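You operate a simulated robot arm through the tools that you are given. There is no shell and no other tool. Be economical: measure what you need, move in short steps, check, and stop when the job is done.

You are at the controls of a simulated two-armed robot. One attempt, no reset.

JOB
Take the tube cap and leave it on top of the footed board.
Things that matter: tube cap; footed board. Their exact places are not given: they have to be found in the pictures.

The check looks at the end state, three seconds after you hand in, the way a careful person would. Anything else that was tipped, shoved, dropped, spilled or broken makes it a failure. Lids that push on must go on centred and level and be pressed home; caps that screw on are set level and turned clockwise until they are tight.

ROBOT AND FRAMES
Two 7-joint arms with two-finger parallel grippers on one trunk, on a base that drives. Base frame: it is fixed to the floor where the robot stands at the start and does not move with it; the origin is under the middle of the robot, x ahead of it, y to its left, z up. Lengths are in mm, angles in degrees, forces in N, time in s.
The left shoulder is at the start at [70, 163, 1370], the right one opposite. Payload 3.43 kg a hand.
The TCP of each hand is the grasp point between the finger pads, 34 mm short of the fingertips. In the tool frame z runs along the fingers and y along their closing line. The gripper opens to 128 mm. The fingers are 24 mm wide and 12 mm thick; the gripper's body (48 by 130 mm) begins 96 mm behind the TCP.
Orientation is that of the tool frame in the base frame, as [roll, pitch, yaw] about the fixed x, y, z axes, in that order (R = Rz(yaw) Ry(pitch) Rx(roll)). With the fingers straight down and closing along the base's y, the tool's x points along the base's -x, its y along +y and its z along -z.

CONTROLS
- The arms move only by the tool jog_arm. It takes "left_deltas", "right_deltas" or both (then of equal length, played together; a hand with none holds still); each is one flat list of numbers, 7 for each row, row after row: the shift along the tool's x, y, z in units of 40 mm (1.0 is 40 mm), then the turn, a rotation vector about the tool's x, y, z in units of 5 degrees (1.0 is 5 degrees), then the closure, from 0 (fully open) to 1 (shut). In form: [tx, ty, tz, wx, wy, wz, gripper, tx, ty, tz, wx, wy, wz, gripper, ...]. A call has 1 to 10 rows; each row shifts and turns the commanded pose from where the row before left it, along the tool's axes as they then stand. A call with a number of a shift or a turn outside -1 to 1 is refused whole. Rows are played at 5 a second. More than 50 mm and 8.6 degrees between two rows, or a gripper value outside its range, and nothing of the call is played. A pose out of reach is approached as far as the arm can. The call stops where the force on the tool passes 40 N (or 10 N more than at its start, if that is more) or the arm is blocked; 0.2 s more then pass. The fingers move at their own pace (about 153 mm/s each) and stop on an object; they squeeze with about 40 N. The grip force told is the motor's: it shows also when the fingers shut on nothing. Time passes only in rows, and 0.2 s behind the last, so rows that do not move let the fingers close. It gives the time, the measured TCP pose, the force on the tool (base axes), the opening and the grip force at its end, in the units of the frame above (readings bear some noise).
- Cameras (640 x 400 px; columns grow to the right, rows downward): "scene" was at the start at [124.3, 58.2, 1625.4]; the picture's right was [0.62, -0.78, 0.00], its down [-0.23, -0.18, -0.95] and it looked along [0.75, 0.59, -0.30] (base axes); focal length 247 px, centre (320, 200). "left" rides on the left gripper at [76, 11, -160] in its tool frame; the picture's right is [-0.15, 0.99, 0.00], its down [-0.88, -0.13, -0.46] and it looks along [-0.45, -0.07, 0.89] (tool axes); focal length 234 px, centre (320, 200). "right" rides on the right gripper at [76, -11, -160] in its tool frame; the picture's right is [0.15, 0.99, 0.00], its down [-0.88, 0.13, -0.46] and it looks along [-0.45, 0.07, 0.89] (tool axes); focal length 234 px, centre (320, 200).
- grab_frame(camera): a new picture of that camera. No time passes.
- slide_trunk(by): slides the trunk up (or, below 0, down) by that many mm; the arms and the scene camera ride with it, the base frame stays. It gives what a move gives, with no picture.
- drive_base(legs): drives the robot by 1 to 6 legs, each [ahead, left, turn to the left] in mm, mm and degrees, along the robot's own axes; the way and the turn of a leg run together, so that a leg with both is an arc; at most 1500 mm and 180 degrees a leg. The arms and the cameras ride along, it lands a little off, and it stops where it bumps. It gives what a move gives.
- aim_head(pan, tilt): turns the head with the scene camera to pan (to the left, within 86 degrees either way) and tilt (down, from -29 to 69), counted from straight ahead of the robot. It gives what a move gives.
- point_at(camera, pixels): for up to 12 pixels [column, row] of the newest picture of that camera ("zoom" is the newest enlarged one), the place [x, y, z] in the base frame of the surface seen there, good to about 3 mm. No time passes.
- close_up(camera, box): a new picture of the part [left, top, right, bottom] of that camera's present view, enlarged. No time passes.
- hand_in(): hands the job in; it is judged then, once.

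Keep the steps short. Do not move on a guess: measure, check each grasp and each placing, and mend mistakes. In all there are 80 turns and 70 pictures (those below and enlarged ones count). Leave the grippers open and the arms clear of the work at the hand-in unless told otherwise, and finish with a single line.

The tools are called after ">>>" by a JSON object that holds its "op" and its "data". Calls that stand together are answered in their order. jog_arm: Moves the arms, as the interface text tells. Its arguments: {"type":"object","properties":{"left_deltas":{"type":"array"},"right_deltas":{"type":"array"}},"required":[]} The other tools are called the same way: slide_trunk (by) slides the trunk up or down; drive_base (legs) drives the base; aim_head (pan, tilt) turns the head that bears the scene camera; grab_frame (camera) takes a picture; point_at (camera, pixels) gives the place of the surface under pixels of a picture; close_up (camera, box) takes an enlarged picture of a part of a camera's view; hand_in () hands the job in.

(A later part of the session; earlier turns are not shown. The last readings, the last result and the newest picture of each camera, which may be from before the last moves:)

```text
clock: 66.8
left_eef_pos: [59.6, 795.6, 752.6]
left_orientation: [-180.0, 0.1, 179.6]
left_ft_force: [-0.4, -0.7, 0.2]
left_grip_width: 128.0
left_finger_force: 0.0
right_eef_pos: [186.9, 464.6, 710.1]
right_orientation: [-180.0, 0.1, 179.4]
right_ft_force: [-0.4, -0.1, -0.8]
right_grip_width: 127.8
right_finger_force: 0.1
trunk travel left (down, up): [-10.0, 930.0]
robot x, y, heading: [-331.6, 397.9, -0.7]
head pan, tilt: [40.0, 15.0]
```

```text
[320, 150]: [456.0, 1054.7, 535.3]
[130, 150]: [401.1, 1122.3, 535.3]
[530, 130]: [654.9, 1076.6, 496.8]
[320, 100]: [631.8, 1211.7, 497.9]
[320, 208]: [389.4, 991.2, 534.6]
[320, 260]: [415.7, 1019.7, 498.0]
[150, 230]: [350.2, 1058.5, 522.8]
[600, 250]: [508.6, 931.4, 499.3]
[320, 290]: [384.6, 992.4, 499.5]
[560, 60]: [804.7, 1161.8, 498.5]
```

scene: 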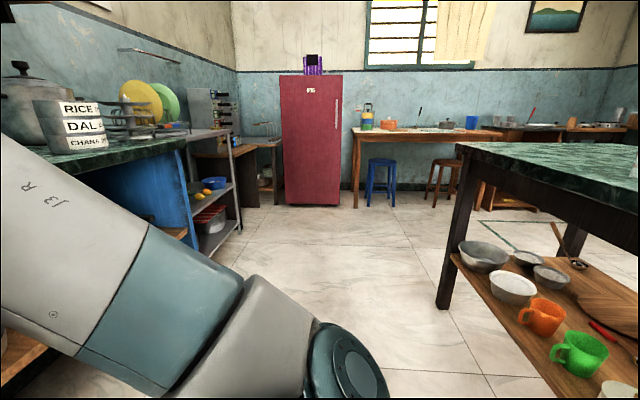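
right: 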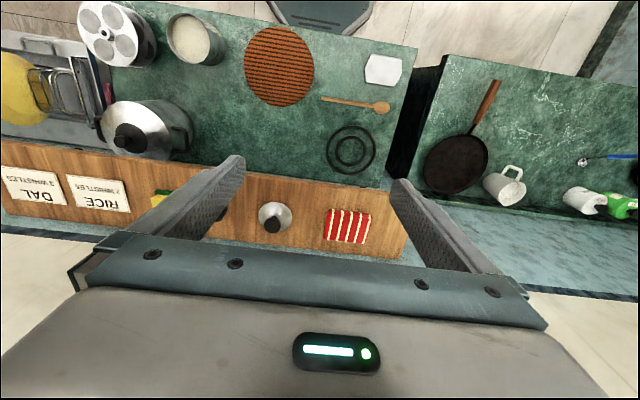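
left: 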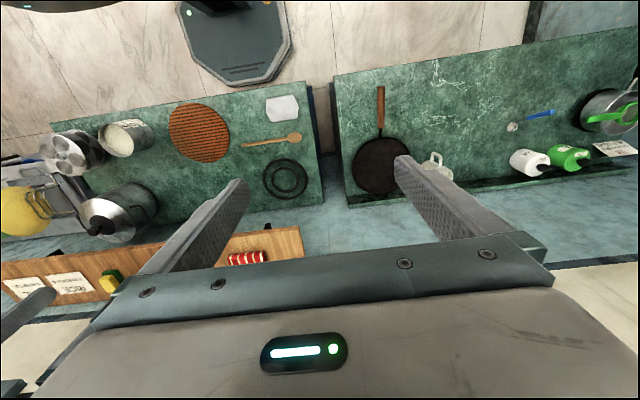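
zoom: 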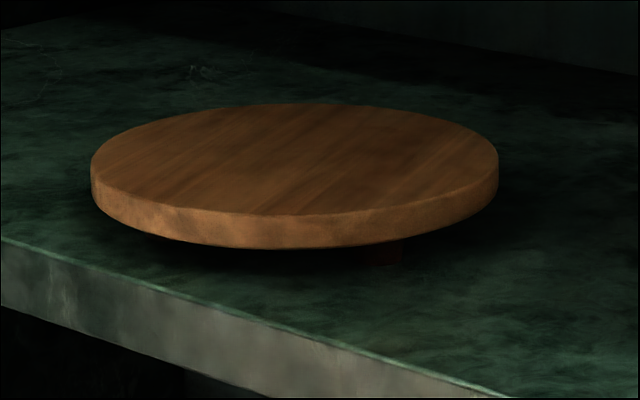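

A foot is visible under this round board (385,255 in the zoom). So this is the footed board: top z≈535, shelf z≈498, centre about (450,1055). I'll raise the trunk, then pitch the right hand forward while it is in free space.

>>> {"op": "slide_trunk", "data": {"by": 400}}

>>> {"op": "slide_trunk", "data": {"by": 400}}

>>> {"op": "jog_arm", "data": {"right_deltas": [0, 0, 0, 0, -1, 0, 0, 0, 0, 0, 0, -1, 0, 0, 0, 0, 0, 0, -1, 0, 0, 0, 0, 0, 0, -1, 0, 0, 0, 0, 0, 0, -1, 0, 0, 0, 0, 0, 0, -1, 0, 0, 0, 0, 0, 0, -1, 0, 0, 0, 0, 0, 0, -1, 0, 0]}}

>>> {"op": "jog_arm", "data": {"right_deltas": [0, 0, 0, 0, -1, 0, 0, 0, 0, 0, 0, -1, 0, 0, 0, 0, 0, 0, -1, 0, 0, 0, 0, 0, 0, -1, 0, 0, 0, 0, 0, 0, -1, 0, 0, 0, 0, 0, 0, -1, 0, 0, 0, 0, 0, 0, -1, 0, 0.3]}}

>>> {"op": "aim_head", "data": {"pan": -20, "tilt": 20}}

>>> {"op": "grab_frame", "data": {"camera": "scene"}}

```text
clock: 70.6
left_eef_pos: [59.9, 798.3, 1152.0]
left_orientation: [-180.0, 0.1, 179.7]
left_ft_force: [0.4, -0.5, -0.1]
left_grip_width: 128.3
left_finger_force: 0.0
right_eef_pos: [188.0, 465.3, 1110.1]
right_orientation: [-180.0, 0.1, 179.6]
right_ft_force: [0.0, -1.0, 0.7]
right_grip_width: 127.8
right_finger_force: 0.0
trunk travel left (down, up): [-410.0, 530.0]
robot x, y, heading: [-331.3, 400.6, -0.6]
head pan, tilt: [40.0, 15.0]
```

```text
clock: 74.5
left_eef_pos: [61.9, 797.6, 1552.9]
left_orientation: [-179.9, 0.0, 179.7]
left_ft_force: [-0.3, 0.1, 0.2]
left_grip_width: 128.1
left_finger_force: 0.0
right_eef_pos: [186.3, 464.0, 1509.9]
right_orientation: [180.0, 0.0, 179.5]
right_ft_force: [-0.1, -0.2, -0.2]
right_grip_width: 127.9
right_finger_force: 0.2
trunk travel left (down, up): [-810.0, 130.0]
robot x, y, heading: [-329.6, 403.2, -0.6]
head pan, tilt: [40.0, 15.0]
```

```text
clock: 76.3
left_eef_pos: [59.5, 796.5, 1552.5]
left_orientation: [-180.0, 0.1, 179.6]
left_ft_force: [-0.4, 0.6, 0.2]
left_grip_width: 128.3
left_finger_force: 0.0
right_eef_pos: [186.9, 465.8, 1511.0]
right_orientation: [179.9, 40.3, 179.4]
right_ft_force: [-0.2, 0.2, -0.2]
right_grip_width: 128.3
right_finger_force: 0.0
trunk travel left (down, up): [-810.0, 130.0]
robot x, y, heading: [-330.9, 394.5, -0.6]
head pan, tilt: [40.0, 15.0]
```

```text
clock: 77.9
left_eef_pos: [60.2, 798.0, 1552.9]
left_orientation: [-180.0, 0.2, 179.6]
left_ft_force: [0.1, -0.5, 1.0]
left_grip_width: 128.2
left_finger_force: 0.0
right_eef_pos: [187.3, 465.8, 1510.0]
right_orientation: [-180.0, 75.2, 179.5]
right_ft_force: [-0.6, 0.5, -0.8]
right_grip_width: 89.6
right_finger_force: 0.2
trunk travel left (down, up): [-810.0, 130.0]
robot x, y, heading: [-330.9, 398.8, -0.2]
head pan, tilt: [40.0, 15.0]
```

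```text
clock: 79.2
left_eef_pos: [60.9, 797.3, 1552.7]
left_orientation: [179.9, 0.1, 179.6]
left_ft_force: [-0.5, -0.3, 0.1]
left_grip_width: 128.2
left_finger_force: 0.1
right_eef_pos: [186.5, 464.1, 1509.8]
right_orientation: [180.0, 75.1, 179.5]
right_ft_force: [1.3, 0.4, 0.5]
right_grip_width: 89.7
right_finger_force: 0.0
trunk travel left (down, up): [-810.0, 130.0]
robot x, y, heading: [-329.8, 403.0, -0.2]
head pan, tilt: [-20.0, 20.0]
```

```text
29 pictures are left
```

scene: 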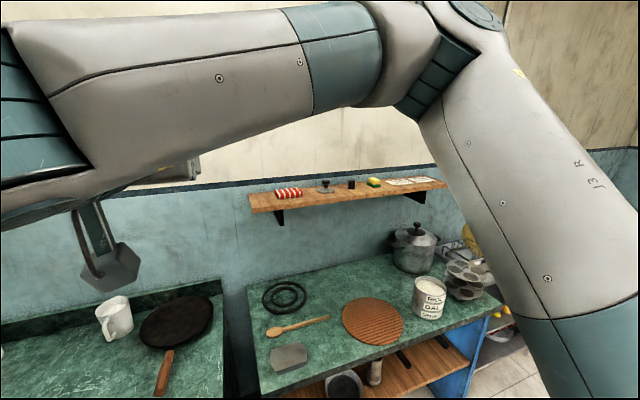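

The hand now points ahead, tilted 15° down. I'll drive in front of the shelf and lower to a little above knob height, still short of the shelf.

>>> {"op": "drive_base", "data": {"legs": [[230, -455, 0.4]]}}

>>> {"op": "slide_trunk", "data": {"by": -150}}

>>> {"op": "aim_head", "data": {"pan": 0, "tilt": 20}}

>>> {"op": "grab_frame", "data": {"camera": "scene"}}

>>> {"op": "grab_frame", "data": {"camera": "right"}}

```text
clock: 82.2
left_eef_pos: [289.5, 348.6, 1551.7]
left_orientation: [-179.9, 0.1, -179.6]
left_ft_force: [-0.5, 0.0, 0.5]
left_grip_width: 128.1
left_finger_force: 0.0
right_eef_pos: [420.3, 17.9, 1509.4]
right_orientation: [-179.7, 75.1, -179.5]
right_ft_force: [-0.7, 0.3, 0.2]
right_grip_width: 89.5
right_finger_force: 0.1
trunk travel left (down, up): [-810.0, 130.0]
robot x, y, heading: [-95.0, -59.1, 0.2]
head pan, tilt: [-20.0, 20.0]
```

```text
clock: 83.9
left_eef_pos: [289.7, 348.0, 1403.9]
left_orientation: [179.9, 0.1, -179.6]
left_ft_force: [-0.1, 0.4, -0.9]
left_grip_width: 128.0
left_finger_force: 0.1
right_eef_pos: [420.1, 16.0, 1360.5]
right_orientation: [-180.0, 75.1, -179.6]
right_ft_force: [1.0, 0.5, -0.4]
right_grip_width: 89.4
right_finger_force: 0.0
trunk travel left (down, up): [-660.0, 280.0]
robot x, y, heading: [-95.7, -56.3, 0.7]
head pan, tilt: [-20.0, 20.0]
```

```text
clock: 84.8
left_eef_pos: [289.4, 347.7, 1403.1]
left_orientation: [-180.0, 0.1, -179.6]
left_ft_force: [0.0, 1.1, 0.3]
left_grip_width: 128.1
left_finger_force: 0.0
right_eef_pos: [420.3, 16.6, 1360.1]
right_orientation: [-179.9, 75.1, -179.5]
right_ft_force: [-0.7, 0.2, -0.4]
right_grip_width: 89.2
right_finger_force: 0.0
trunk travel left (down, up): [-660.0, 280.0]
robot x, y, heading: [-93.6, -52.0, 0.6]
head pan, tilt: [0.0, 20.0]
```

```text
28 pictures are left
```

scene: 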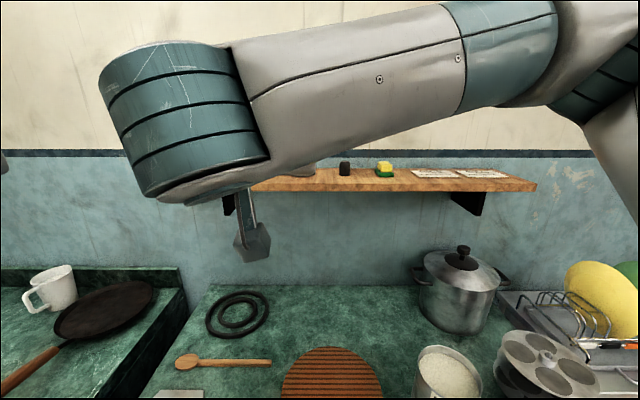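

```text
27 pictures are left
```

right: 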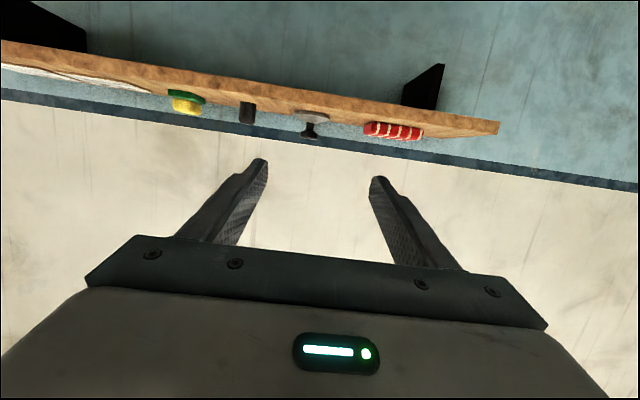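

The wrist camera (upside down) shows the cap near (311,123). I'll zoom and measure it.

>>> {"op": "close_up", "data": {"camera": "right", "box": [230, 80, 390, 180]}}

>>> {"op": "point_at", "data": {"camera": "zoom", "pixels": [[313, 205], [305, 205], [323, 202], [318, 180], [318, 150], [318, 138], [265, 140], [370, 145], [68, 130], [320, 100], [565, 180], [300, 90]]}}

```text
4.00 times, centred on (310, 130) of right
```

zoom: 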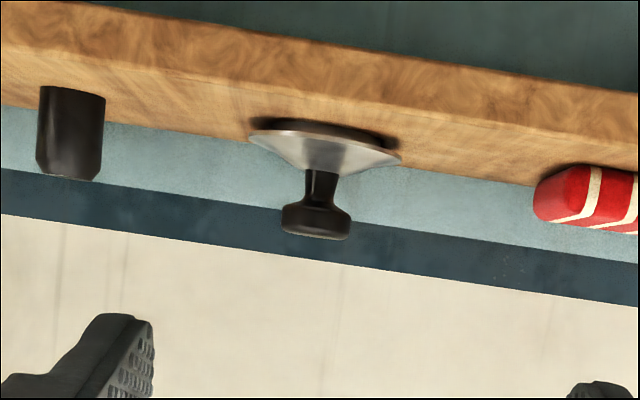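

```text
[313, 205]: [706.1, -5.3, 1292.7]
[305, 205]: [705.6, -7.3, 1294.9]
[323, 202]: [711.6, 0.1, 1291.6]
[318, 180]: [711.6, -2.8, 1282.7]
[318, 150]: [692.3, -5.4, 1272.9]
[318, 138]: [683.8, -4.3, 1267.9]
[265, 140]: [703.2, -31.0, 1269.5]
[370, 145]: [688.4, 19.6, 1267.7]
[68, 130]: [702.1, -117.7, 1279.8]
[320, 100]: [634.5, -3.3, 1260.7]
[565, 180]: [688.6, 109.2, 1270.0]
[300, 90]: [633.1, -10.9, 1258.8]
```

Knob axis is at about (716,-3), knob z 1291–1310, and the shelf front edge is x≈633. I'll move to the pre-grasp short of the shelf at knob height.

>>> {"op": "jog_arm", "data": {"right_deltas": [0.094, -0.1, 0.75, 0, 0, 0, 0.3, 0.094, -0.1, 0.75, 0, 0, 0, 0.3, 0.094, -0.1, 0.75, 0, 0, 0, 0.3, 0.094, -0.1, 0.75, 0, 0, 0, 0.3, 0.094, -0.1, 0.75, 0, 0, 0, 0.3, 0, 0, 0, 0, 0, 0, 0.3]}}

>>> {"op": "close_up", "data": {"camera": "right", "box": [200, 40, 440, 190]}}

```text
clock: 86.2
left_eef_pos: [288.5, 348.4, 1403.1]
left_orientation: [-180.0, 0.1, -179.6]
left_ft_force: [-0.3, 0.9, 0.8]
left_grip_width: 127.8
left_finger_force: 0.2
right_eef_pos: [559.9, -3.7, 1305.1]
right_orientation: [179.9, 75.1, -179.6]
right_ft_force: [-1.0, 0.2, -0.9]
right_grip_width: 89.6
right_finger_force: 0.1
trunk travel left (down, up): [-660.0, 280.0]
robot x, y, heading: [-98.2, -52.3, 0.5]
head pan, tilt: [0.0, 20.0]
```

```text
2.67 times, centred on (320, 115) of right
```

zoom: 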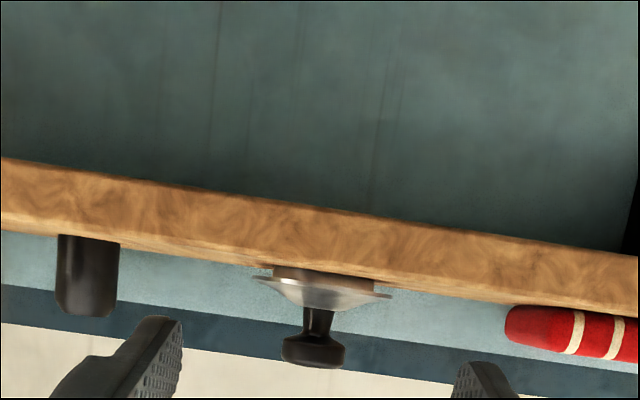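

The cap has a plug under its rim, so it stands on a flat base. I'll re-measure the knob from here.

>>> {"op": "point_at", "data": {"camera": "zoom", "pixels": [[313, 350], [290, 350], [338, 350], [313, 365], [313, 338], [318, 320], [320, 295], [322, 275], [262, 278], [385, 293], [90, 300], [322, 250]]}}

```text
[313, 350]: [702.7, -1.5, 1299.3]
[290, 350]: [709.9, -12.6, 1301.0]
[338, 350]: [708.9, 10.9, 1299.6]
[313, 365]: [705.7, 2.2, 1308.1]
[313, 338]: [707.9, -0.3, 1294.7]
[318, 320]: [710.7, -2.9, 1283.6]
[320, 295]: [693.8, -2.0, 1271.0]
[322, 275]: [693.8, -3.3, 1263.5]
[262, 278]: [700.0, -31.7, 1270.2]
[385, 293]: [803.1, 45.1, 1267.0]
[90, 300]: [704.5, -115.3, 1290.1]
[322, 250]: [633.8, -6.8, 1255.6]
```

Knob axis is (717,-1), z 1292–1309. I'll advance horizontally to straddle it.

>>> {"op": "jog_arm", "data": {"right_deltas": [-0.15, 0.01, 0.624, 0, 0, 0, 0.3, -0.15, 0.01, 0.624, 0, 0, 0, 0.3, -0.15, 0.01, 0.624, 0, 0, 0, 0.3, -0.15, 0.01, 0.624, 0, 0, 0, 0.3, -0.15, 0.01, 0.624, 0, 0, 0, 0.3, -0.15, 0.01, 0.624, 0, 0, 0, 0.3, 0, 0, 0, 0, 0, 0, 0.3]}}

>>> {"op": "grab_frame", "data": {"camera": "right"}}

```text
clock: 87.8
left_eef_pos: [288.5, 348.1, 1404.0]
left_orientation: [180.0, 0.2, -179.7]
left_ft_force: [0.0, 0.6, 0.1]
left_grip_width: 128.1
left_finger_force: 0.1
right_eef_pos: [714.0, -0.6, 1298.5]
right_orientation: [179.9, 75.1, -179.7]
right_ft_force: [0.6, -0.3, 0.2]
right_grip_width: 89.5
right_finger_force: 0.1
trunk travel left (down, up): [-660.0, 280.0]
robot x, y, heading: [-95.3, -56.8, 0.5]
head pan, tilt: [0.0, 20.0]
```

```text
24 pictures are left
```

right: 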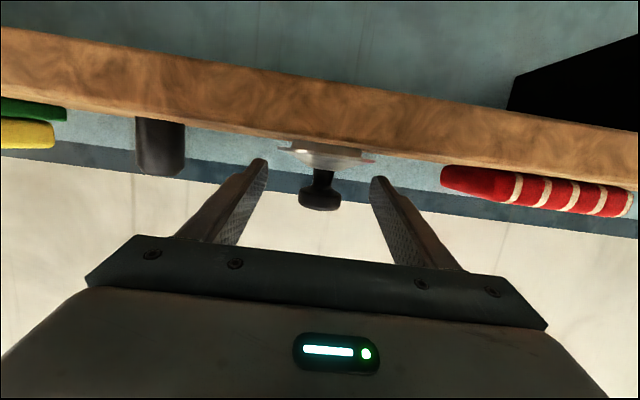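

The knob sits between the pads. I'll raise 2 mm and close.

>>> {"op": "jog_arm", "data": {"right_deltas": [-0.05, 0, 0, 0, 0, 0, 0.4, 0, 0, 0, 0, 0, 0, 0.6, 0, 0, 0, 0, 0, 0, 0.8, 0, 0, 0, 0, 0, 0, 1, 0, 0, 0, 0, 0, 0, 1, 0, 0, 0, 0, 0, 0, 1]}}

>>> {"op": "grab_frame", "data": {"camera": "right"}}

```text
clock: 89.2
left_eef_pos: [290.0, 347.4, 1403.1]
left_orientation: [-179.9, 0.1, -179.6]
left_ft_force: [-1.0, -0.3, -0.5]
left_grip_width: 128.0
left_finger_force: 0.0
right_eef_pos: [715.8, -0.1, 1300.0]
right_orientation: [179.9, 75.2, -179.6]
right_ft_force: [0.8, -1.2, -0.2]
right_grip_width: 31.4
right_finger_force: 39.8
trunk travel left (down, up): [-660.0, 280.0]
robot x, y, heading: [-91.9, -55.6, 0.6]
head pan, tilt: [0.0, 20.0]
```

```text
23 pictures are left
```

right: 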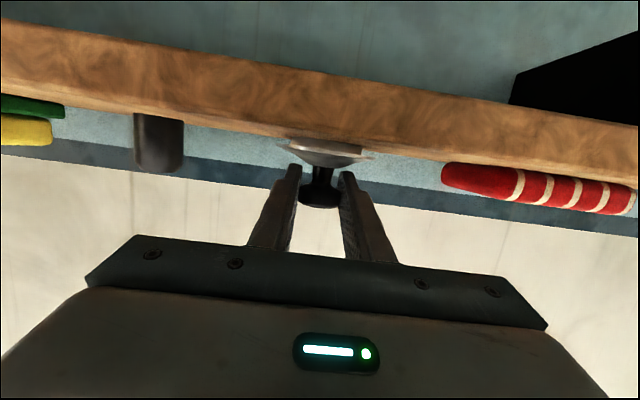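

Gripped at 31 mm and 40 N. I'll lift 40 mm straight up and check it stays level.

>>> {"op": "jog_arm", "data": {"right_deltas": [-0.48, 0, -0.13, 0, 0, 0, 1, -0.48, 0, -0.13, 0, 0, 0, 1, 0, 0, 0, 0, 0, 0, 1]}}

>>> {"op": "close_up", "data": {"camera": "right", "box": [200, 80, 440, 230]}}

>>> {"op": "point_at", "data": {"camera": "zoom", "pixels": [[320, 160], [320, 185], [270, 165], [375, 180], [320, 172], [320, 150]]}}

```text
clock: 90.0
left_eef_pos: [289.9, 346.5, 1402.4]
left_orientation: [-180.0, 0.1, -179.6]
left_ft_force: [0.5, -0.2, -0.7]
left_grip_width: 128.1
left_finger_force: 0.0
right_eef_pos: [715.5, 2.4, 1339.5]
right_orientation: [-180.0, 75.0, -179.6]
right_ft_force: [0.0, 0.1, -0.4]
right_grip_width: 0.0
right_finger_force: 32.6
trunk travel left (down, up): [-660.0, 280.0]
robot x, y, heading: [-94.5, -58.5, 0.2]
head pan, tilt: [0.0, 20.0]
```

```text
2.67 times, centred on (320, 155) of right
```

zoom: 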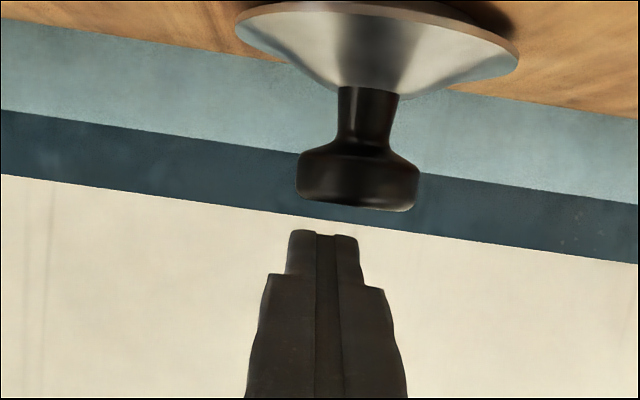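

```text
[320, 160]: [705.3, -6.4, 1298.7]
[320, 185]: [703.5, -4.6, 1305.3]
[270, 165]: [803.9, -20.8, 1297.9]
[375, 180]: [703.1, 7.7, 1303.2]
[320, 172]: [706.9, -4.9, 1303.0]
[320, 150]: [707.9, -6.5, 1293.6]
```

The knob slipped out and the cap still stands upright on the shelf. I'll reopen, measure it again, then grip a little lower and lift slowly.

>>> {"op": "jog_arm", "data": {"right_deltas": [0, 0, 0, 0, 0, 0, 0.4, 0, 0, 0, 0, 0, 0, 0.4, 0, 0, 0, 0, 0, 0, 0.4]}}

>>> {"op": "close_up", "data": {"camera": "right", "box": [260, 60, 420, 160]}}

>>> {"op": "point_at", "data": {"camera": "zoom", "pixels": [[297, 290], [270, 270], [345, 270], [310, 310], [310, 250], [310, 235], [310, 225], [310, 200], [140, 100], [310, 100], [420, 130], [310, 270]]}}

```text
clock: 90.8
left_eef_pos: [290.2, 346.4, 1402.1]
left_orientation: [180.0, 0.2, -179.6]
left_ft_force: [-0.9, 0.1, 0.5]
left_grip_width: 128.1
left_finger_force: 0.0
right_eef_pos: [715.2, 1.1, 1339.2]
right_orientation: [-180.0, 75.2, -179.6]
right_ft_force: [0.1, -0.2, -0.4]
right_grip_width: 76.7
right_finger_force: 0.0
trunk travel left (down, up): [-660.0, 280.0]
robot x, y, heading: [-94.7, -51.5, 0.4]
head pan, tilt: [0.0, 20.0]
```

```text
4.00 times, centred on (340, 110) of right
```

zoom: 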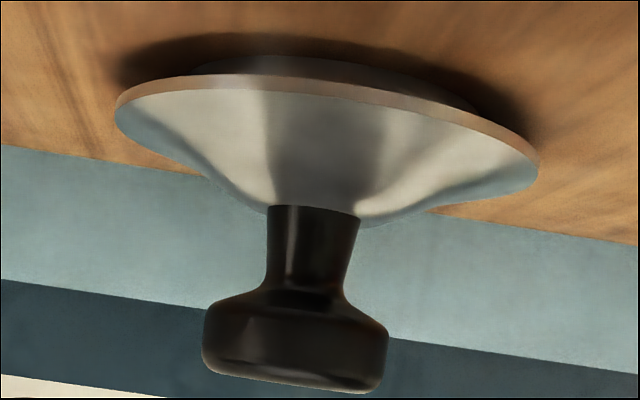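

```text
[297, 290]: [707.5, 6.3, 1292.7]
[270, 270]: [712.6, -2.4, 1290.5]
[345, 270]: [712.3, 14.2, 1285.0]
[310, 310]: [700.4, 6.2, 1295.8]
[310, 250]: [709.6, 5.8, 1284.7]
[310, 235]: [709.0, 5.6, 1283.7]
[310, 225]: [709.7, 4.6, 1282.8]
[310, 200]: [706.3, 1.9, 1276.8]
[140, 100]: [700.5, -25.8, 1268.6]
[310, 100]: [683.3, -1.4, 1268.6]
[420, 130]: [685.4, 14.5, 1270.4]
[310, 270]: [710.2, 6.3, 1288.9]
```

The cap is upright with its knob at y≈+6 and bulge z≈1294–1309. I'll come down around it again, centred, and grip a bit lower.

>>> {"op": "jog_arm", "data": {"right_deltas": [0.34, 0.04, 0.083, 0, 0, 0, 0.4, 0.34, 0.04, 0.083, 0, 0, 0, 0.4, 0.34, 0.04, 0.083, 0, 0, 0, 0.4, 0, 0, 0, 0, 0, 0, 0.6, 0, 0, 0, 0, 0, 0, 0.8, 0, 0, 0, 0, 0, 0, 1, 0, 0, 0, 0, 0, 0, 1, 0, 0, 0, 0, 0, 0, 1]}}

>>> {"op": "jog_arm", "data": {"right_deltas": [-0.024, 0, -0.0065, 0, 0, 0, 1, -0.048, 0, -0.013, 0, 0, 0, 1, -0.048, 0, -0.013, 0, 0, 0, 1, -0.048, 0, -0.013, 0, 0, 0, 1, -0.048, 0, -0.013, 0, 0, 0, 1]}}

>>> {"op": "close_up", "data": {"camera": "right", "box": [240, 110, 400, 210]}}

```text
clock: 92.5
left_eef_pos: [289.2, 347.5, 1402.5]
left_orientation: [-180.0, 0.1, -179.7]
left_ft_force: [-0.3, 0.2, -0.7]
left_grip_width: 127.9
left_finger_force: 0.0
right_eef_pos: [713.6, 5.5, 1297.4]
right_orientation: [179.9, 75.1, -179.6]
right_ft_force: [-0.3, 0.1, -0.1]
right_grip_width: 31.9
right_finger_force: 40.2
trunk travel left (down, up): [-660.0, 280.0]
robot x, y, heading: [-99.0, -58.1, 0.7]
head pan, tilt: [0.0, 20.0]
```

```text
clock: 93.8
left_eef_pos: [289.3, 346.5, 1402.6]
left_orientation: [179.9, 0.1, -179.5]
left_ft_force: [-0.3, 0.0, -0.6]
left_grip_width: 127.7
left_finger_force: 0.1
right_eef_pos: [715.1, 6.0, 1307.2]
right_orientation: [-179.9, 75.0, -179.7]
right_ft_force: [-0.2, 0.2, -1.1]
right_grip_width: 31.9
right_finger_force: 39.8
trunk travel left (down, up): [-660.0, 280.0]
robot x, y, heading: [-94.5, -56.8, 0.5]
head pan, tilt: [0.0, 20.0]
```

```text
4.00 times, centred on (320, 160) of right
```

zoom: 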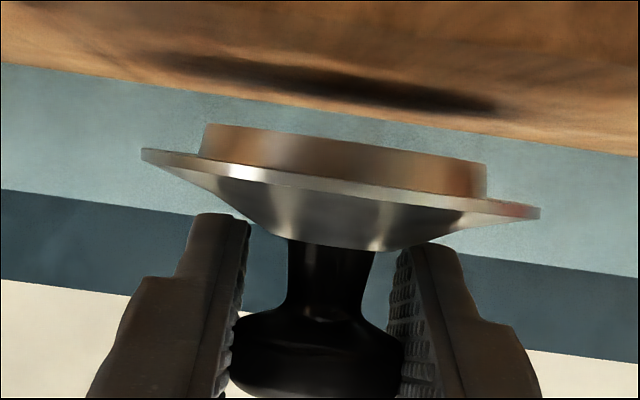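

The cap is up and level, about 10 mm off the shelf. Before leaving the shelf, I'll test the grip with a small trunk slide and a short base drive, where a drop would be harmless.

>>> {"op": "slide_trunk", "data": {"by": 30}}

>>> {"op": "drive_base", "data": {"legs": [[-40, 0, 0]]}}

>>> {"op": "close_up", "data": {"camera": "right", "box": [240, 110, 400, 210]}}

```text
clock: 94.5
left_eef_pos: [290.5, 348.0, 1433.1]
left_orientation: [179.9, 0.1, -179.6]
left_ft_force: [0.3, -0.1, 0.6]
left_grip_width: 127.9
left_finger_force: 0.1
right_eef_pos: [714.7, 6.4, 1336.3]
right_orientation: [-180.0, 74.9, -179.6]
right_ft_force: [0.9, 0.3, 0.0]
right_grip_width: 32.3
right_finger_force: 40.2
trunk travel left (down, up): [-690.0, 250.0]
robot x, y, heading: [-92.9, -57.3, 0.2]
head pan, tilt: [0.0, 20.0]
```

```text
clock: 95.4
left_eef_pos: [257.5, 347.3, 1430.3]
left_orientation: [180.0, -0.3, -179.7]
left_ft_force: [1.1, 0.3, 0.0]
left_grip_width: 127.8
left_finger_force: 0.0
right_eef_pos: [681.1, 4.7, 1331.3]
right_orientation: [-179.9, 74.7, -179.6]
right_ft_force: [1.4, 0.6, -1.7]
right_grip_width: 32.0
right_finger_force: 40.1
trunk travel left (down, up): [-690.0, 250.0]
robot x, y, heading: [-134.5, -57.2, 0.3]
head pan, tilt: [0.0, 20.0]
```

```text
4.00 times, centred on (320, 160) of right
```

zoom: 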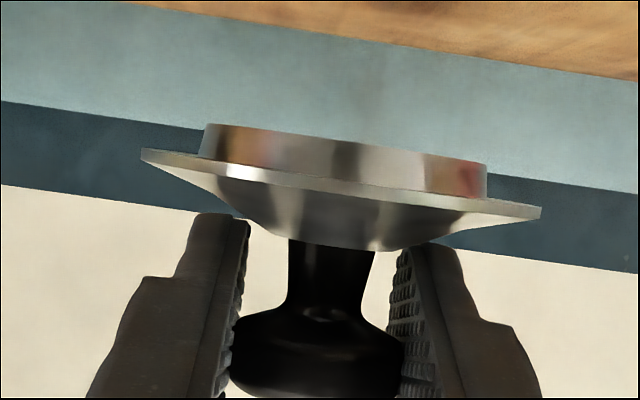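

The grip held perfectly. I'll back away from the shelf, then go left to the other counter with the hand still high.

>>> {"op": "drive_base", "data": {"legs": [[-180, 0, 0]]}}

>>> {"op": "drive_base", "data": {"legs": [[0, 520, 0], [0, 530, 0]]}}

>>> {"op": "drive_base", "data": {"legs": [[-280, 0, 0]]}}

>>> {"op": "grab_frame", "data": {"camera": "right"}}

```text
clock: 96.9
left_eef_pos: [71.1, 346.7, 1431.3]
left_orientation: [180.0, -0.2, -179.5]
left_ft_force: [-0.2, 1.2, -1.3]
left_grip_width: 127.9
left_finger_force: 0.1
right_eef_pos: [497.3, 5.5, 1334.3]
right_orientation: [-180.0, 74.9, -179.4]
right_ft_force: [0.1, 0.0, -0.2]
right_grip_width: 31.9
right_finger_force: 39.8
trunk travel left (down, up): [-690.0, 250.0]
robot x, y, heading: [-318.0, -58.8, 0.3]
head pan, tilt: [0.0, 20.0]
```

```text
clock: 102.6
left_eef_pos: [96.7, 1383.3, 1430.9]
left_orientation: [180.0, -0.1, 178.7]
left_ft_force: [0.1, 1.0, 0.1]
left_grip_width: 127.9
left_finger_force: 0.1
right_eef_pos: [511.3, 1029.0, 1336.0]
right_orientation: [179.8, 75.0, 178.6]
right_ft_force: [0.1, -0.4, -0.2]
right_grip_width: 31.9
right_finger_force: 40.4
trunk travel left (down, up): [-690.0, 250.0]
robot x, y, heading: [-303.9, 993.3, -1.3]
head pan, tilt: [0.0, 20.0]
```

```text
clock: 104.6
left_eef_pos: [-184.6, 1391.5, 1432.5]
left_orientation: [180.0, -0.1, 178.8]
left_ft_force: [1.5, 0.2, -0.4]
left_grip_width: 128.0
left_finger_force: 0.1
right_eef_pos: [230.1, 1037.0, 1334.7]
right_orientation: [-179.9, 74.9, 178.7]
right_ft_force: [-0.3, -0.4, -0.5]
right_grip_width: 32.0
right_finger_force: 39.9
trunk travel left (down, up): [-690.0, 250.0]
robot x, y, heading: [-588.5, 999.3, -1.3]
head pan, tilt: [0.0, 20.0]
```

```text
18 pictures are left
```

right: 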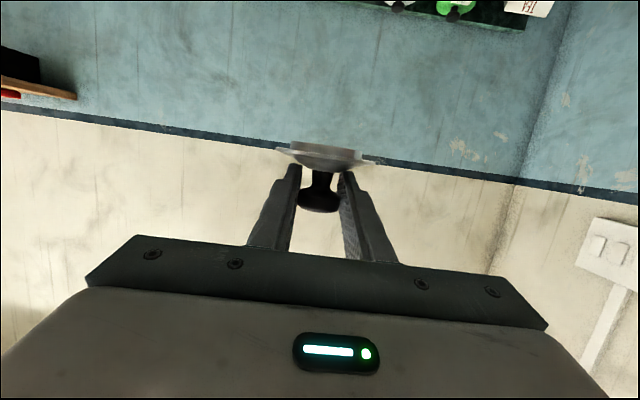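

The cap is still held, clear of the counter front (x≈306). I'll lower the trunk.

>>> {"op": "slide_trunk", "data": {"by": -400}}

>>> {"op": "slide_trunk", "data": {"by": -270}}

>>> {"op": "aim_head", "data": {"pan": 3, "tilt": 10}}

>>> {"op": "grab_frame", "data": {"camera": "scene"}}

>>> {"op": "grab_frame", "data": {"camera": "right"}}

```text
clock: 108.4
left_eef_pos: [-187.6, 1391.2, 1032.2]
left_orientation: [180.0, -0.1, 178.8]
left_ft_force: [-1.1, 0.1, 0.2]
left_grip_width: 128.1
left_finger_force: 0.0
right_eef_pos: [228.2, 1036.2, 935.1]
right_orientation: [180.0, 75.0, 178.7]
right_ft_force: [0.3, -0.3, 0.3]
right_grip_width: 31.7
right_finger_force: 40.1
trunk travel left (down, up): [-290.0, 650.0]
robot x, y, heading: [-580.7, 1000.2, -1.4]
head pan, tilt: [0.0, 20.0]
```

```text
clock: 111.2
left_eef_pos: [-186.9, 1390.5, 762.6]
left_orientation: [179.9, 0.0, 178.8]
left_ft_force: [0.3, -0.5, 0.0]
left_grip_width: 127.8
left_finger_force: 0.0
right_eef_pos: [227.8, 1036.3, 666.9]
right_orientation: [-179.8, 75.0, 178.7]
right_ft_force: [-0.8, -0.6, -0.6]
right_grip_width: 31.9
right_finger_force: 40.0
trunk travel left (down, up): [-20.0, 920.0]
robot x, y, heading: [-583.4, 997.0, -1.4]
head pan, tilt: [0.0, 20.0]
```

```text
clock: 111.9
left_eef_pos: [-187.9, 1390.6, 761.4]
left_orientation: [180.0, 0.0, 178.9]
left_ft_force: [-0.6, 0.2, 0.2]
left_grip_width: 127.8
left_finger_force: 0.0
right_eef_pos: [228.7, 1037.2, 666.0]
right_orientation: [-179.9, 75.0, 178.7]
right_ft_force: [0.0, 0.3, 0.5]
right_grip_width: 32.0
right_finger_force: 39.7
trunk travel left (down, up): [-20.0, 920.0]
robot x, y, heading: [-584.6, 996.3, -1.4]
head pan, tilt: [3.0, 10.0]
```

```text
17 pictures are left
```

scene: 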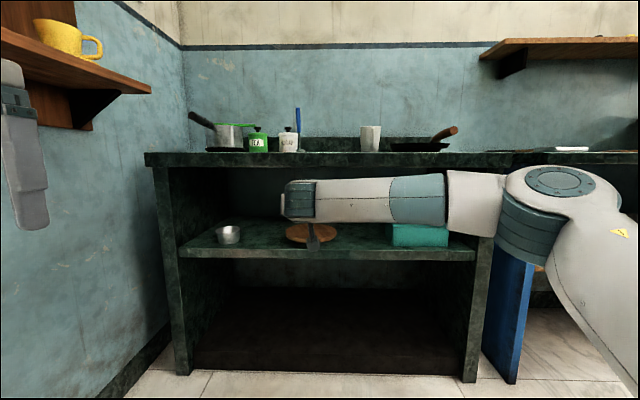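

```text
16 pictures are left
```

right: 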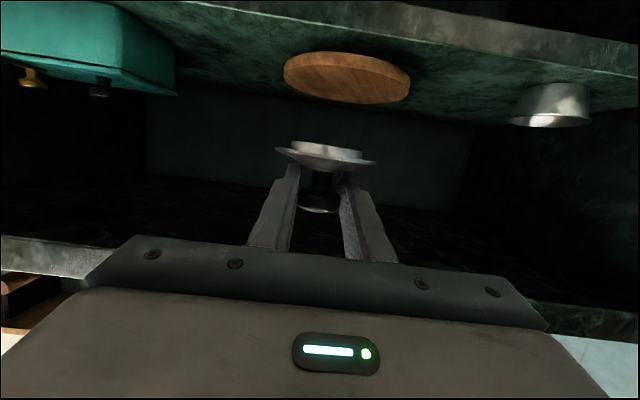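

I need clearances: the wrist drum and forearm positions, the counter underside, and the board.

>>> {"op": "point_at", "data": {"camera": "scene", "pixels": [[300, 183], [300, 200], [350, 180], [415, 177], [470, 172], [557, 170], [350, 165], [350, 173], [400, 163]]}}

>>> {"op": "point_at", "data": {"camera": "right", "pixels": [[345, 75], [290, 70], [405, 90], [345, 55], [345, 98], [120, 250], [60, 255], [345, 44], [580, 320], [330, 70], [550, 105]]}}

```text
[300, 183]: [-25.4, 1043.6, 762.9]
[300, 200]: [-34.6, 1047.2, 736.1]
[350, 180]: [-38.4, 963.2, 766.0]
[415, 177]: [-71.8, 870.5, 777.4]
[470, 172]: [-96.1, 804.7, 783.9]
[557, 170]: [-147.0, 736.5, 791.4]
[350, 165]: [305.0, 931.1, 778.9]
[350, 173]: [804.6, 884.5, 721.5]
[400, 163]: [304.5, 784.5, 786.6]
```

```text
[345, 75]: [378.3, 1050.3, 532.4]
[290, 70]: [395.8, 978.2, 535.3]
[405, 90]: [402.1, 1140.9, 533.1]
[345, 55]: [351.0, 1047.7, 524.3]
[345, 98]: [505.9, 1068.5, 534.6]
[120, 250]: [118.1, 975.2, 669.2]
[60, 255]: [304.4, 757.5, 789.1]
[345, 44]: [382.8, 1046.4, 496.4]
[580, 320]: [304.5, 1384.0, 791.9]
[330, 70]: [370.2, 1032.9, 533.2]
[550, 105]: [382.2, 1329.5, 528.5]
```

Everything clears: after the move the drum stays at about x≈230 and the counter front is at 304. Board centre is about (450,1058), top 534. I'll lower the hand slowly to z≈600 and shift left about 26 mm.

>>> {"op": "jog_arm", "data": {"right_deltas": [0.2, 0.081, 0.0534, 0, 0, 0, 1, 0.2, 0.081, 0.0534, 0, 0, 0, 1, 0.2, 0.081, 0.0534, 0, 0, 0, 1, 0.2, 0.081, 0.0534, 0, 0, 0, 1, 0.2, 0.081, 0.0534, 0, 0, 0, 1, 0.2, 0.081, 0.0534, 0, 0, 0, 1, 0.2, 0.081, 0.0534, 0, 0, 0, 1, 0.2, 0.081, 0.0534, 0, 0, 0, 1, 0, 0, 0, 0, 0, 0, 1]}}

>>> {"op": "drive_base", "data": {"legs": [[110, 0, 0]]}}

>>> {"op": "grab_frame", "data": {"camera": "right"}}

```text
clock: 113.9
left_eef_pos: [-187.0, 1390.8, 763.1]
left_orientation: [180.0, -0.1, 178.8]
left_ft_force: [0.0, -0.5, 0.0]
left_grip_width: 127.9
left_finger_force: 0.0
right_eef_pos: [229.7, 1062.1, 600.2]
right_orientation: [-179.9, 75.0, 178.7]
right_ft_force: [-0.4, -0.6, 0.5]
right_grip_width: 32.3
right_finger_force: 40.1
trunk travel left (down, up): [-20.0, 920.0]
robot x, y, heading: [-585.8, 998.2, -1.5]
head pan, tilt: [3.0, 10.0]
```

```text
clock: 115.1
left_eef_pos: [-75.4, 1388.6, 762.6]
left_orientation: [180.0, -0.1, 178.8]
left_ft_force: [-0.4, 0.2, -0.3]
left_grip_width: 128.3
left_finger_force: 0.0
right_eef_pos: [341.1, 1061.5, 600.1]
right_orientation: [-179.8, 74.9, 178.8]
right_ft_force: [0.0, -0.1, 0.0]
right_grip_width: 32.1
right_finger_force: 39.6
trunk travel left (down, up): [-20.0, 920.0]
robot x, y, heading: [-472.7, 996.9, -1.2]
head pan, tilt: [3.0, 10.0]
```

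```text
15 pictures are left
```

right: 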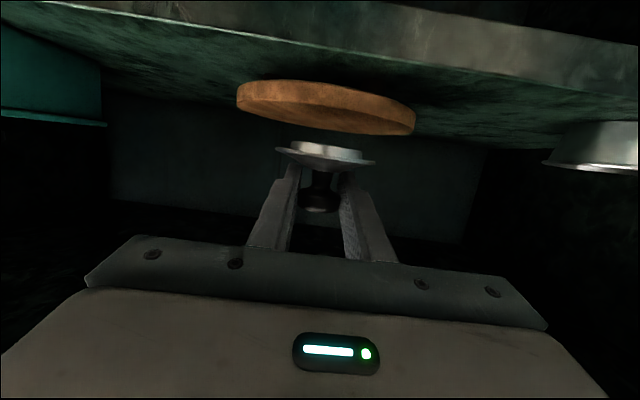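

The alignment looks right, and the cap is higher than the board. I'll go forward another 100 mm and check.

>>> {"op": "drive_base", "data": {"legs": [[102, 0, 0]]}}

>>> {"op": "grab_frame", "data": {"camera": "right"}}

>>> {"op": "point_at", "data": {"camera": "right", "pixels": [[330, 110], [250, 110], [400, 120], [330, 85], [325, 145], [325, 160], [290, 125], [380, 135]]}}

>>> {"op": "close_up", "data": {"camera": "scene", "box": [220, 150, 420, 280]}}

```text
clock: 116.2
left_eef_pos: [23.6, 1388.7, 762.2]
left_orientation: [-180.0, -0.1, 179.0]
left_ft_force: [0.2, 0.0, 0.6]
left_grip_width: 127.7
left_finger_force: 0.0
right_eef_pos: [441.6, 1060.4, 600.1]
right_orientation: [-179.9, 74.9, 178.9]
right_ft_force: [-0.4, 0.5, -0.5]
right_grip_width: 32.2
right_finger_force: 40.0
trunk travel left (down, up): [-20.0, 920.0]
robot x, y, heading: [-369.9, 994.5, -1.1]
head pan, tilt: [3.0, 10.0]
```

```text
14 pictures are left
```

right: 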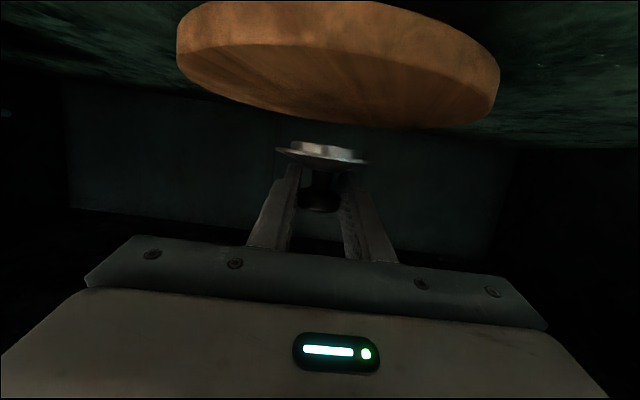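

```text
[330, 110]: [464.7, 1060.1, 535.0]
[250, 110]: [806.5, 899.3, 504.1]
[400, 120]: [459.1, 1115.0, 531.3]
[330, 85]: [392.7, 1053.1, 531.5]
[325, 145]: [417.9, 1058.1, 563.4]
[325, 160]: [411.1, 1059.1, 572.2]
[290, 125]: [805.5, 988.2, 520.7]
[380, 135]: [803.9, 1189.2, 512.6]
```

```text
3.08 times, centred on (320, 215) of scene
```

zoom: 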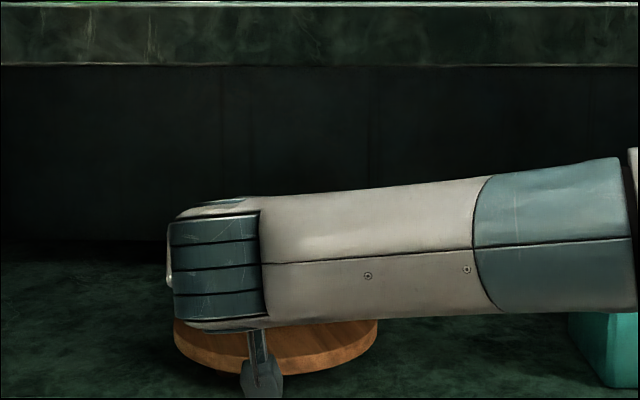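

The cap is over the board centre with its plug bottom at z≈561 and the board at 535. I'll lower slowly 20 mm, then in small steps to contact.

>>> {"op": "jog_arm", "data": {"right_deltas": [0.0966, 0, 0.0259, 0, 0, 0, 1, 0.0966, 0, 0.0259, 0, 0, 0, 1, 0.0966, 0, 0.0259, 0, 0, 0, 1, 0.0966, 0, 0.0259, 0, 0, 0, 1, 0.0966, 0, 0.0259, 0, 0, 0, 1, 0, 0, 0, 0, 0, 0, 1]}}

>>> {"op": "jog_arm", "data": {"right_deltas": [0.024, 0, 0.0065, 0, 0, 0, 1, 0.024, 0, 0.0065, 0, 0, 0, 1, 0.024, 0, 0.0065, 0, 0, 0, 1, 0.024, 0, 0.0065, 0, 0, 0, 1, 0, 0, 0, 0, 0, 0, 1]}}

>>> {"op": "close_up", "data": {"camera": "right", "box": [220, 80, 420, 210]}}

```text
clock: 117.6
left_eef_pos: [23.4, 1387.1, 762.4]
left_orientation: [179.9, -0.1, 179.0]
left_ft_force: [-0.1, 1.2, -0.2]
left_grip_width: 128.1
left_finger_force: 0.0
right_eef_pos: [442.1, 1060.6, 578.5]
right_orientation: [-179.9, 74.9, 179.0]
right_ft_force: [-0.1, 1.1, -0.6]
right_grip_width: 32.3
right_finger_force: 40.0
trunk travel left (down, up): [-20.0, 920.0]
robot x, y, heading: [-375.3, 993.0, -1.3]
head pan, tilt: [3.0, 10.0]
```

```text
clock: 118.8
left_eef_pos: [24.6, 1388.2, 762.1]
left_orientation: [-179.9, -0.1, 179.0]
left_ft_force: [-0.4, 0.2, -1.0]
left_grip_width: 128.3
left_finger_force: 0.1
right_eef_pos: [441.3, 1060.9, 575.4]
right_orientation: [-179.9, 74.9, 178.9]
right_ft_force: [-0.9, -0.8, -0.3]
right_grip_width: 32.0
right_finger_force: 40.1
trunk travel left (down, up): [-20.0, 920.0]
robot x, y, heading: [-374.1, 995.8, -0.8]
head pan, tilt: [3.0, 10.0]
```

```text
3.08 times, centred on (320, 145) of right
```

zoom: 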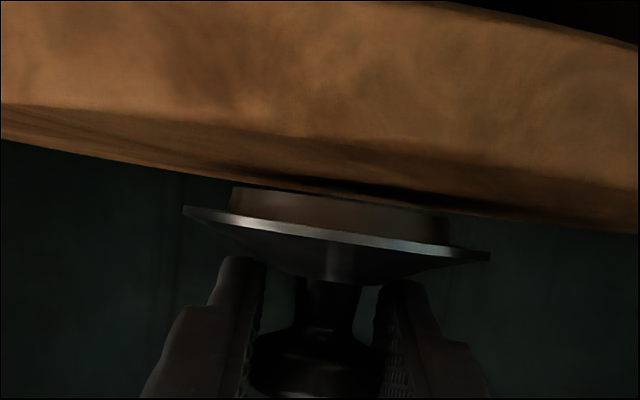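

Almost touching. I'll step down 1 mm at a time, reading the force.

>>> {"op": "jog_arm", "data": {"right_deltas": [0.024, 0, 0.0065, 0, 0, 0, 1, 0.024, 0, 0.0065, 0, 0, 0, 1, 0, 0, 0, 0, 0, 0, 1]}}

>>> {"op": "jog_arm", "data": {"right_deltas": [0.024, 0, 0.0065, 0, 0, 0, 1, 0, 0, 0, 0, 0, 0, 1]}}

>>> {"op": "close_up", "data": {"camera": "right", "box": [220, 80, 420, 210]}}

```text
clock: 119.6
left_eef_pos: [24.6, 1387.4, 761.6]
left_orientation: [180.0, -0.1, 179.1]
left_ft_force: [-1.0, 0.2, -0.5]
left_grip_width: 127.9
left_finger_force: 0.0
right_eef_pos: [441.0, 1060.9, 574.4]
right_orientation: [-179.9, 75.0, 178.8]
right_ft_force: [0.0, -1.1, 0.4]
right_grip_width: 32.0
right_finger_force: 39.7
trunk travel left (down, up): [-20.0, 920.0]
robot x, y, heading: [-371.0, 991.6, -0.9]
head pan, tilt: [3.0, 10.0]
```

```text
clock: 120.2
left_eef_pos: [24.5, 1388.6, 762.4]
left_orientation: [-179.9, 0.0, 179.1]
left_ft_force: [0.4, 0.1, 1.0]
left_grip_width: 128.0
left_finger_force: 0.1
right_eef_pos: [441.1, 1060.3, 573.7]
right_orientation: [-179.9, 74.9, 179.0]
right_ft_force: [-0.5, 0.3, -0.1]
right_grip_width: 31.9
right_finger_force: 40.4
trunk travel left (down, up): [-20.0, 920.0]
robot x, y, heading: [-372.1, 995.0, -1.1]
head pan, tilt: [3.0, 10.0]
```

```text
3.08 times, centred on (320, 145) of right
```

zoom: 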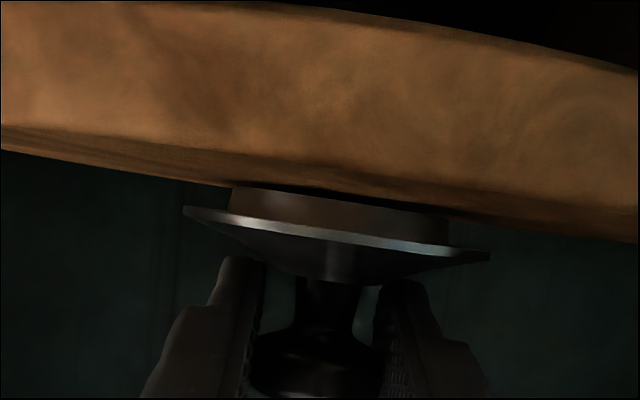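

>>> {"op": "jog_arm", "data": {"right_deltas": [0.024, 0, 0.0065, 0, 0, 0, 1, 0, 0, 0, 0, 0, 0, 1]}}

>>> {"op": "jog_arm", "data": {"right_deltas": [0.024, 0, 0.0065, 0, 0, 0, 1, 0, 0, 0, 0, 0, 0, 1]}}

>>> {"op": "point_at", "data": {"camera": "zoom", "pixels": [[340, 200], [340, 212], [340, 182], [340, 170], [560, 205], [80, 150]]}}

```text
clock: 120.8
left_eef_pos: [24.6, 1387.9, 762.6]
left_orientation: [179.9, -0.1, 179.0]
left_ft_force: [0.5, -1.4, 0.3]
left_grip_width: 127.7
left_finger_force: 0.1
right_eef_pos: [442.5, 1061.1, 572.1]
right_orientation: [-179.9, 74.9, 179.0]
right_ft_force: [0.7, 0.0, -0.8]
right_grip_width: 32.1
right_finger_force: 39.8
trunk travel left (down, up): [-20.0, 920.0]
robot x, y, heading: [-371.1, 997.5, -1.4]
head pan, tilt: [3.0, 10.0]
```

```text
clock: 121.4
left_eef_pos: [24.2, 1388.1, 761.8]
left_orientation: [-180.0, 0.0, 179.0]
left_ft_force: [0.0, 0.3, 0.7]
left_grip_width: 127.9
left_finger_force: 0.2
right_eef_pos: [441.5, 1060.8, 571.4]
right_orientation: [-179.8, 75.0, 178.8]
right_ft_force: [0.2, 0.9, 4.2]
right_grip_width: 32.0
right_finger_force: 40.2
trunk travel left (down, up): [-20.0, 920.0]
robot x, y, heading: [-367.3, 995.9, -1.1]
head pan, tilt: [3.0, 10.0]
```

```text
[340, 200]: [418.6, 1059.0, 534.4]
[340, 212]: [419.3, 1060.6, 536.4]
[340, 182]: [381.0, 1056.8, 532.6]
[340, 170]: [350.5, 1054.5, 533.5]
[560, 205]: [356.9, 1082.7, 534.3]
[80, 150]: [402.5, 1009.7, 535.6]
```

Contact: 4 N upward. I'll open the fingers and look.

>>> {"op": "jog_arm", "data": {"right_deltas": [0, 0, 0, 0, 0, 0, 0.7, 0, 0, 0, 0, 0, 0, 0.5, 0, 0, 0, 0, 0, 0, 0.3, 0, 0, 0, 0, 0, 0, 0.3]}}

>>> {"op": "close_up", "data": {"camera": "right", "box": [220, 80, 420, 210]}}

```text
clock: 122.4
left_eef_pos: [24.4, 1387.7, 764.5]
left_orientation: [180.0, 0.0, 179.0]
left_ft_force: [-1.2, 0.9, 0.1]
left_grip_width: 128.1
left_finger_force: 0.1
right_eef_pos: [441.7, 1059.7, 571.2]
right_orientation: [-179.8, 75.0, 178.9]
right_ft_force: [0.3, -0.7, 0.1]
right_grip_width: 89.6
right_finger_force: 0.0
trunk travel left (down, up): [-20.0, 920.0]
robot x, y, heading: [-368.7, 995.4, -1.1]
head pan, tilt: [3.0, 10.0]
```

```text
3.08 times, centred on (320, 145) of right
```

zoom: 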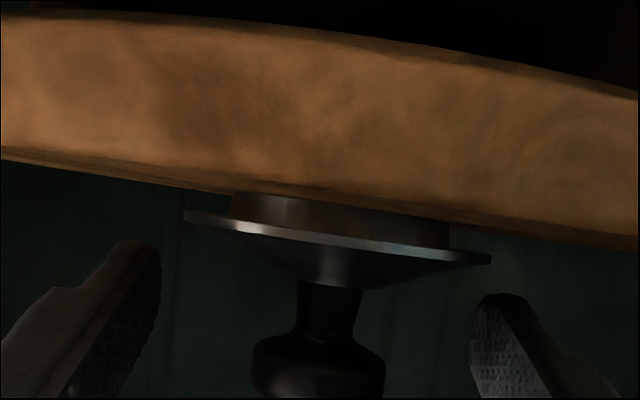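

The cap stands upright on the board, released. I'll withdraw straight back horizontally.

>>> {"op": "jog_arm", "data": {"right_deltas": [0.097, 0, -0.362, 0, 0, 0, 0.3, 0.097, 0, -0.362, 0, 0, 0, 0.3, 0.097, 0, -0.362, 0, 0, 0, 0.3, 0.097, 0, -0.362, 0, 0, 0, 0.3, 0.097, 0, -0.362, 0, 0, 0, 0.3, 0.097, 0, -0.362, 0, 0, 0, 0.3]}}

>>> {"op": "drive_base", "data": {"legs": [[-200, 0, 0]]}}

>>> {"op": "jog_arm", "data": {"right_deltas": [0, 0, 0, 0, 0, 0, 0, 0, 0, 0, 0, 0, 0, 0]}}

>>> {"op": "close_up", "data": {"camera": "right", "box": [200, 40, 440, 190]}}

>>> {"op": "grab_frame", "data": {"camera": "scene"}}

```text
clock: 123.8
left_eef_pos: [23.1, 1387.8, 761.7]
left_orientation: [-180.0, 0.1, 179.0]
left_ft_force: [-0.1, 1.2, 0.6]
left_grip_width: 127.9
left_finger_force: 0.0
right_eef_pos: [350.3, 1064.4, 570.4]
right_orientation: [-179.8, 74.9, 178.9]
right_ft_force: [-0.1, -0.5, 0.4]
right_grip_width: 89.5
right_finger_force: 0.0
trunk travel left (down, up): [-20.0, 920.0]
robot x, y, heading: [-369.7, 998.6, -1.2]
head pan, tilt: [3.0, 10.0]
```

```text
clock: 125.4
left_eef_pos: [-181.7, 1393.9, 761.8]
left_orientation: [-180.0, 0.1, 179.5]
left_ft_force: [0.2, -0.1, 0.1]
left_grip_width: 128.0
left_finger_force: 0.0
right_eef_pos: [147.6, 1072.1, 569.4]
right_orientation: [-179.8, 74.8, 179.4]
right_ft_force: [-0.5, 0.1, -0.1]
right_grip_width: 89.5
right_finger_force: 0.1
trunk travel left (down, up): [-20.0, 920.0]
robot x, y, heading: [-571.7, 1000.7, -0.7]
head pan, tilt: [3.0, 10.0]
```

```text
clock: 126.0
left_eef_pos: [-181.5, 1395.0, 762.2]
left_orientation: [179.9, 0.0, 179.4]
left_ft_force: [0.8, 0.0, 0.6]
left_grip_width: 128.1
left_finger_force: 0.1
right_eef_pos: [147.8, 1073.7, 569.2]
right_orientation: [-179.9, 74.9, 179.4]
right_ft_force: [1.0, -0.2, -0.6]
right_grip_width: 128.0
right_finger_force: 0.1
trunk travel left (down, up): [-20.0, 920.0]
robot x, y, heading: [-571.0, 998.2, -0.8]
head pan, tilt: [3.0, 10.0]
```

```text
2.67 times, centred on (320, 115) of right
```

zoom: 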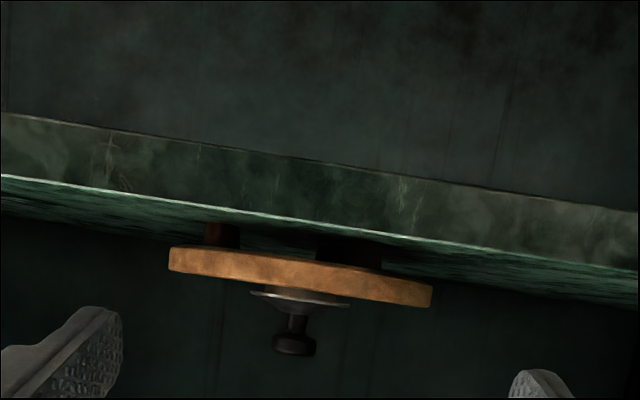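

```text
8 pictures are left
```

scene: 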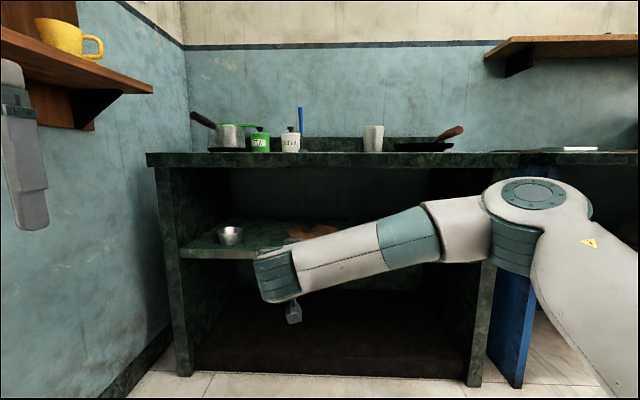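

The cap stands on the footed board, whose feet are clearly visible. Last, I'll check the middle table I bumped earlier, after raising the trunk and turning right.

>>> {"op": "slide_trunk", "data": {"by": 400}}

>>> {"op": "drive_base", "data": {"legs": [[0, 0, -60]]}}

>>> {"op": "aim_head", "data": {"pan": -55, "tilt": 20}}

>>> {"op": "grab_frame", "data": {"camera": "scene"}}

```text
clock: 129.9
left_eef_pos: [-181.6, 1394.5, 1161.4]
left_orientation: [180.0, 0.0, 179.4]
left_ft_force: [-0.2, -1.0, 0.5]
left_grip_width: 128.3
left_finger_force: 0.0
right_eef_pos: [149.3, 1072.6, 970.2]
right_orientation: [-179.9, 74.9, 179.4]
right_ft_force: [0.5, 0.2, -0.2]
right_grip_width: 127.9
right_finger_force: 0.0
trunk travel left (down, up): [-420.0, 520.0]
robot x, y, heading: [-577.9, 996.4, -0.9]
head pan, tilt: [3.0, 10.0]
```

```text
clock: 132.9
left_eef_pos: [-30.6, 867.0, 1162.4]
left_orientation: [179.9, -0.1, 120.7]
left_ft_force: [0.5, 0.8, -0.5]
left_grip_width: 127.9
left_finger_force: 0.0
right_eef_pos: [-134.0, 419.1, 969.8]
right_orientation: [-179.8, 74.9, 120.5]
right_ft_force: [-0.2, 0.1, 0.1]
right_grip_width: 127.9
right_finger_force: 0.1
trunk travel left (down, up): [-420.0, 520.0]
robot x, y, heading: [-573.6, 994.0, -59.9]
head pan, tilt: [3.0, 10.0]
```

```text
clock: 134.1
left_eef_pos: [-31.9, 867.8, 1163.2]
left_orientation: [-179.9, 0.0, 120.6]
left_ft_force: [0.3, 0.6, 0.4]
left_grip_width: 127.9
left_finger_force: 0.1
right_eef_pos: [-135.1, 419.0, 969.7]
right_orientation: [-179.9, 74.9, 120.6]
right_ft_force: [-0.3, 0.3, 0.0]
right_grip_width: 128.0
right_finger_force: 0.1
trunk travel left (down, up): [-420.0, 520.0]
robot x, y, heading: [-573.2, 996.5, -59.6]
head pan, tilt: [-55.0, 20.0]
```

```text
7 pictures are left
```

scene: 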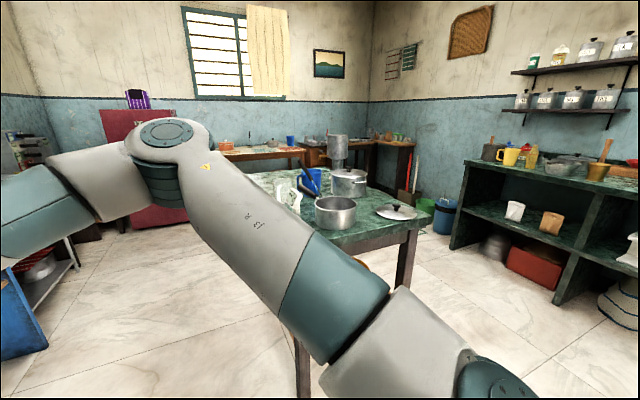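

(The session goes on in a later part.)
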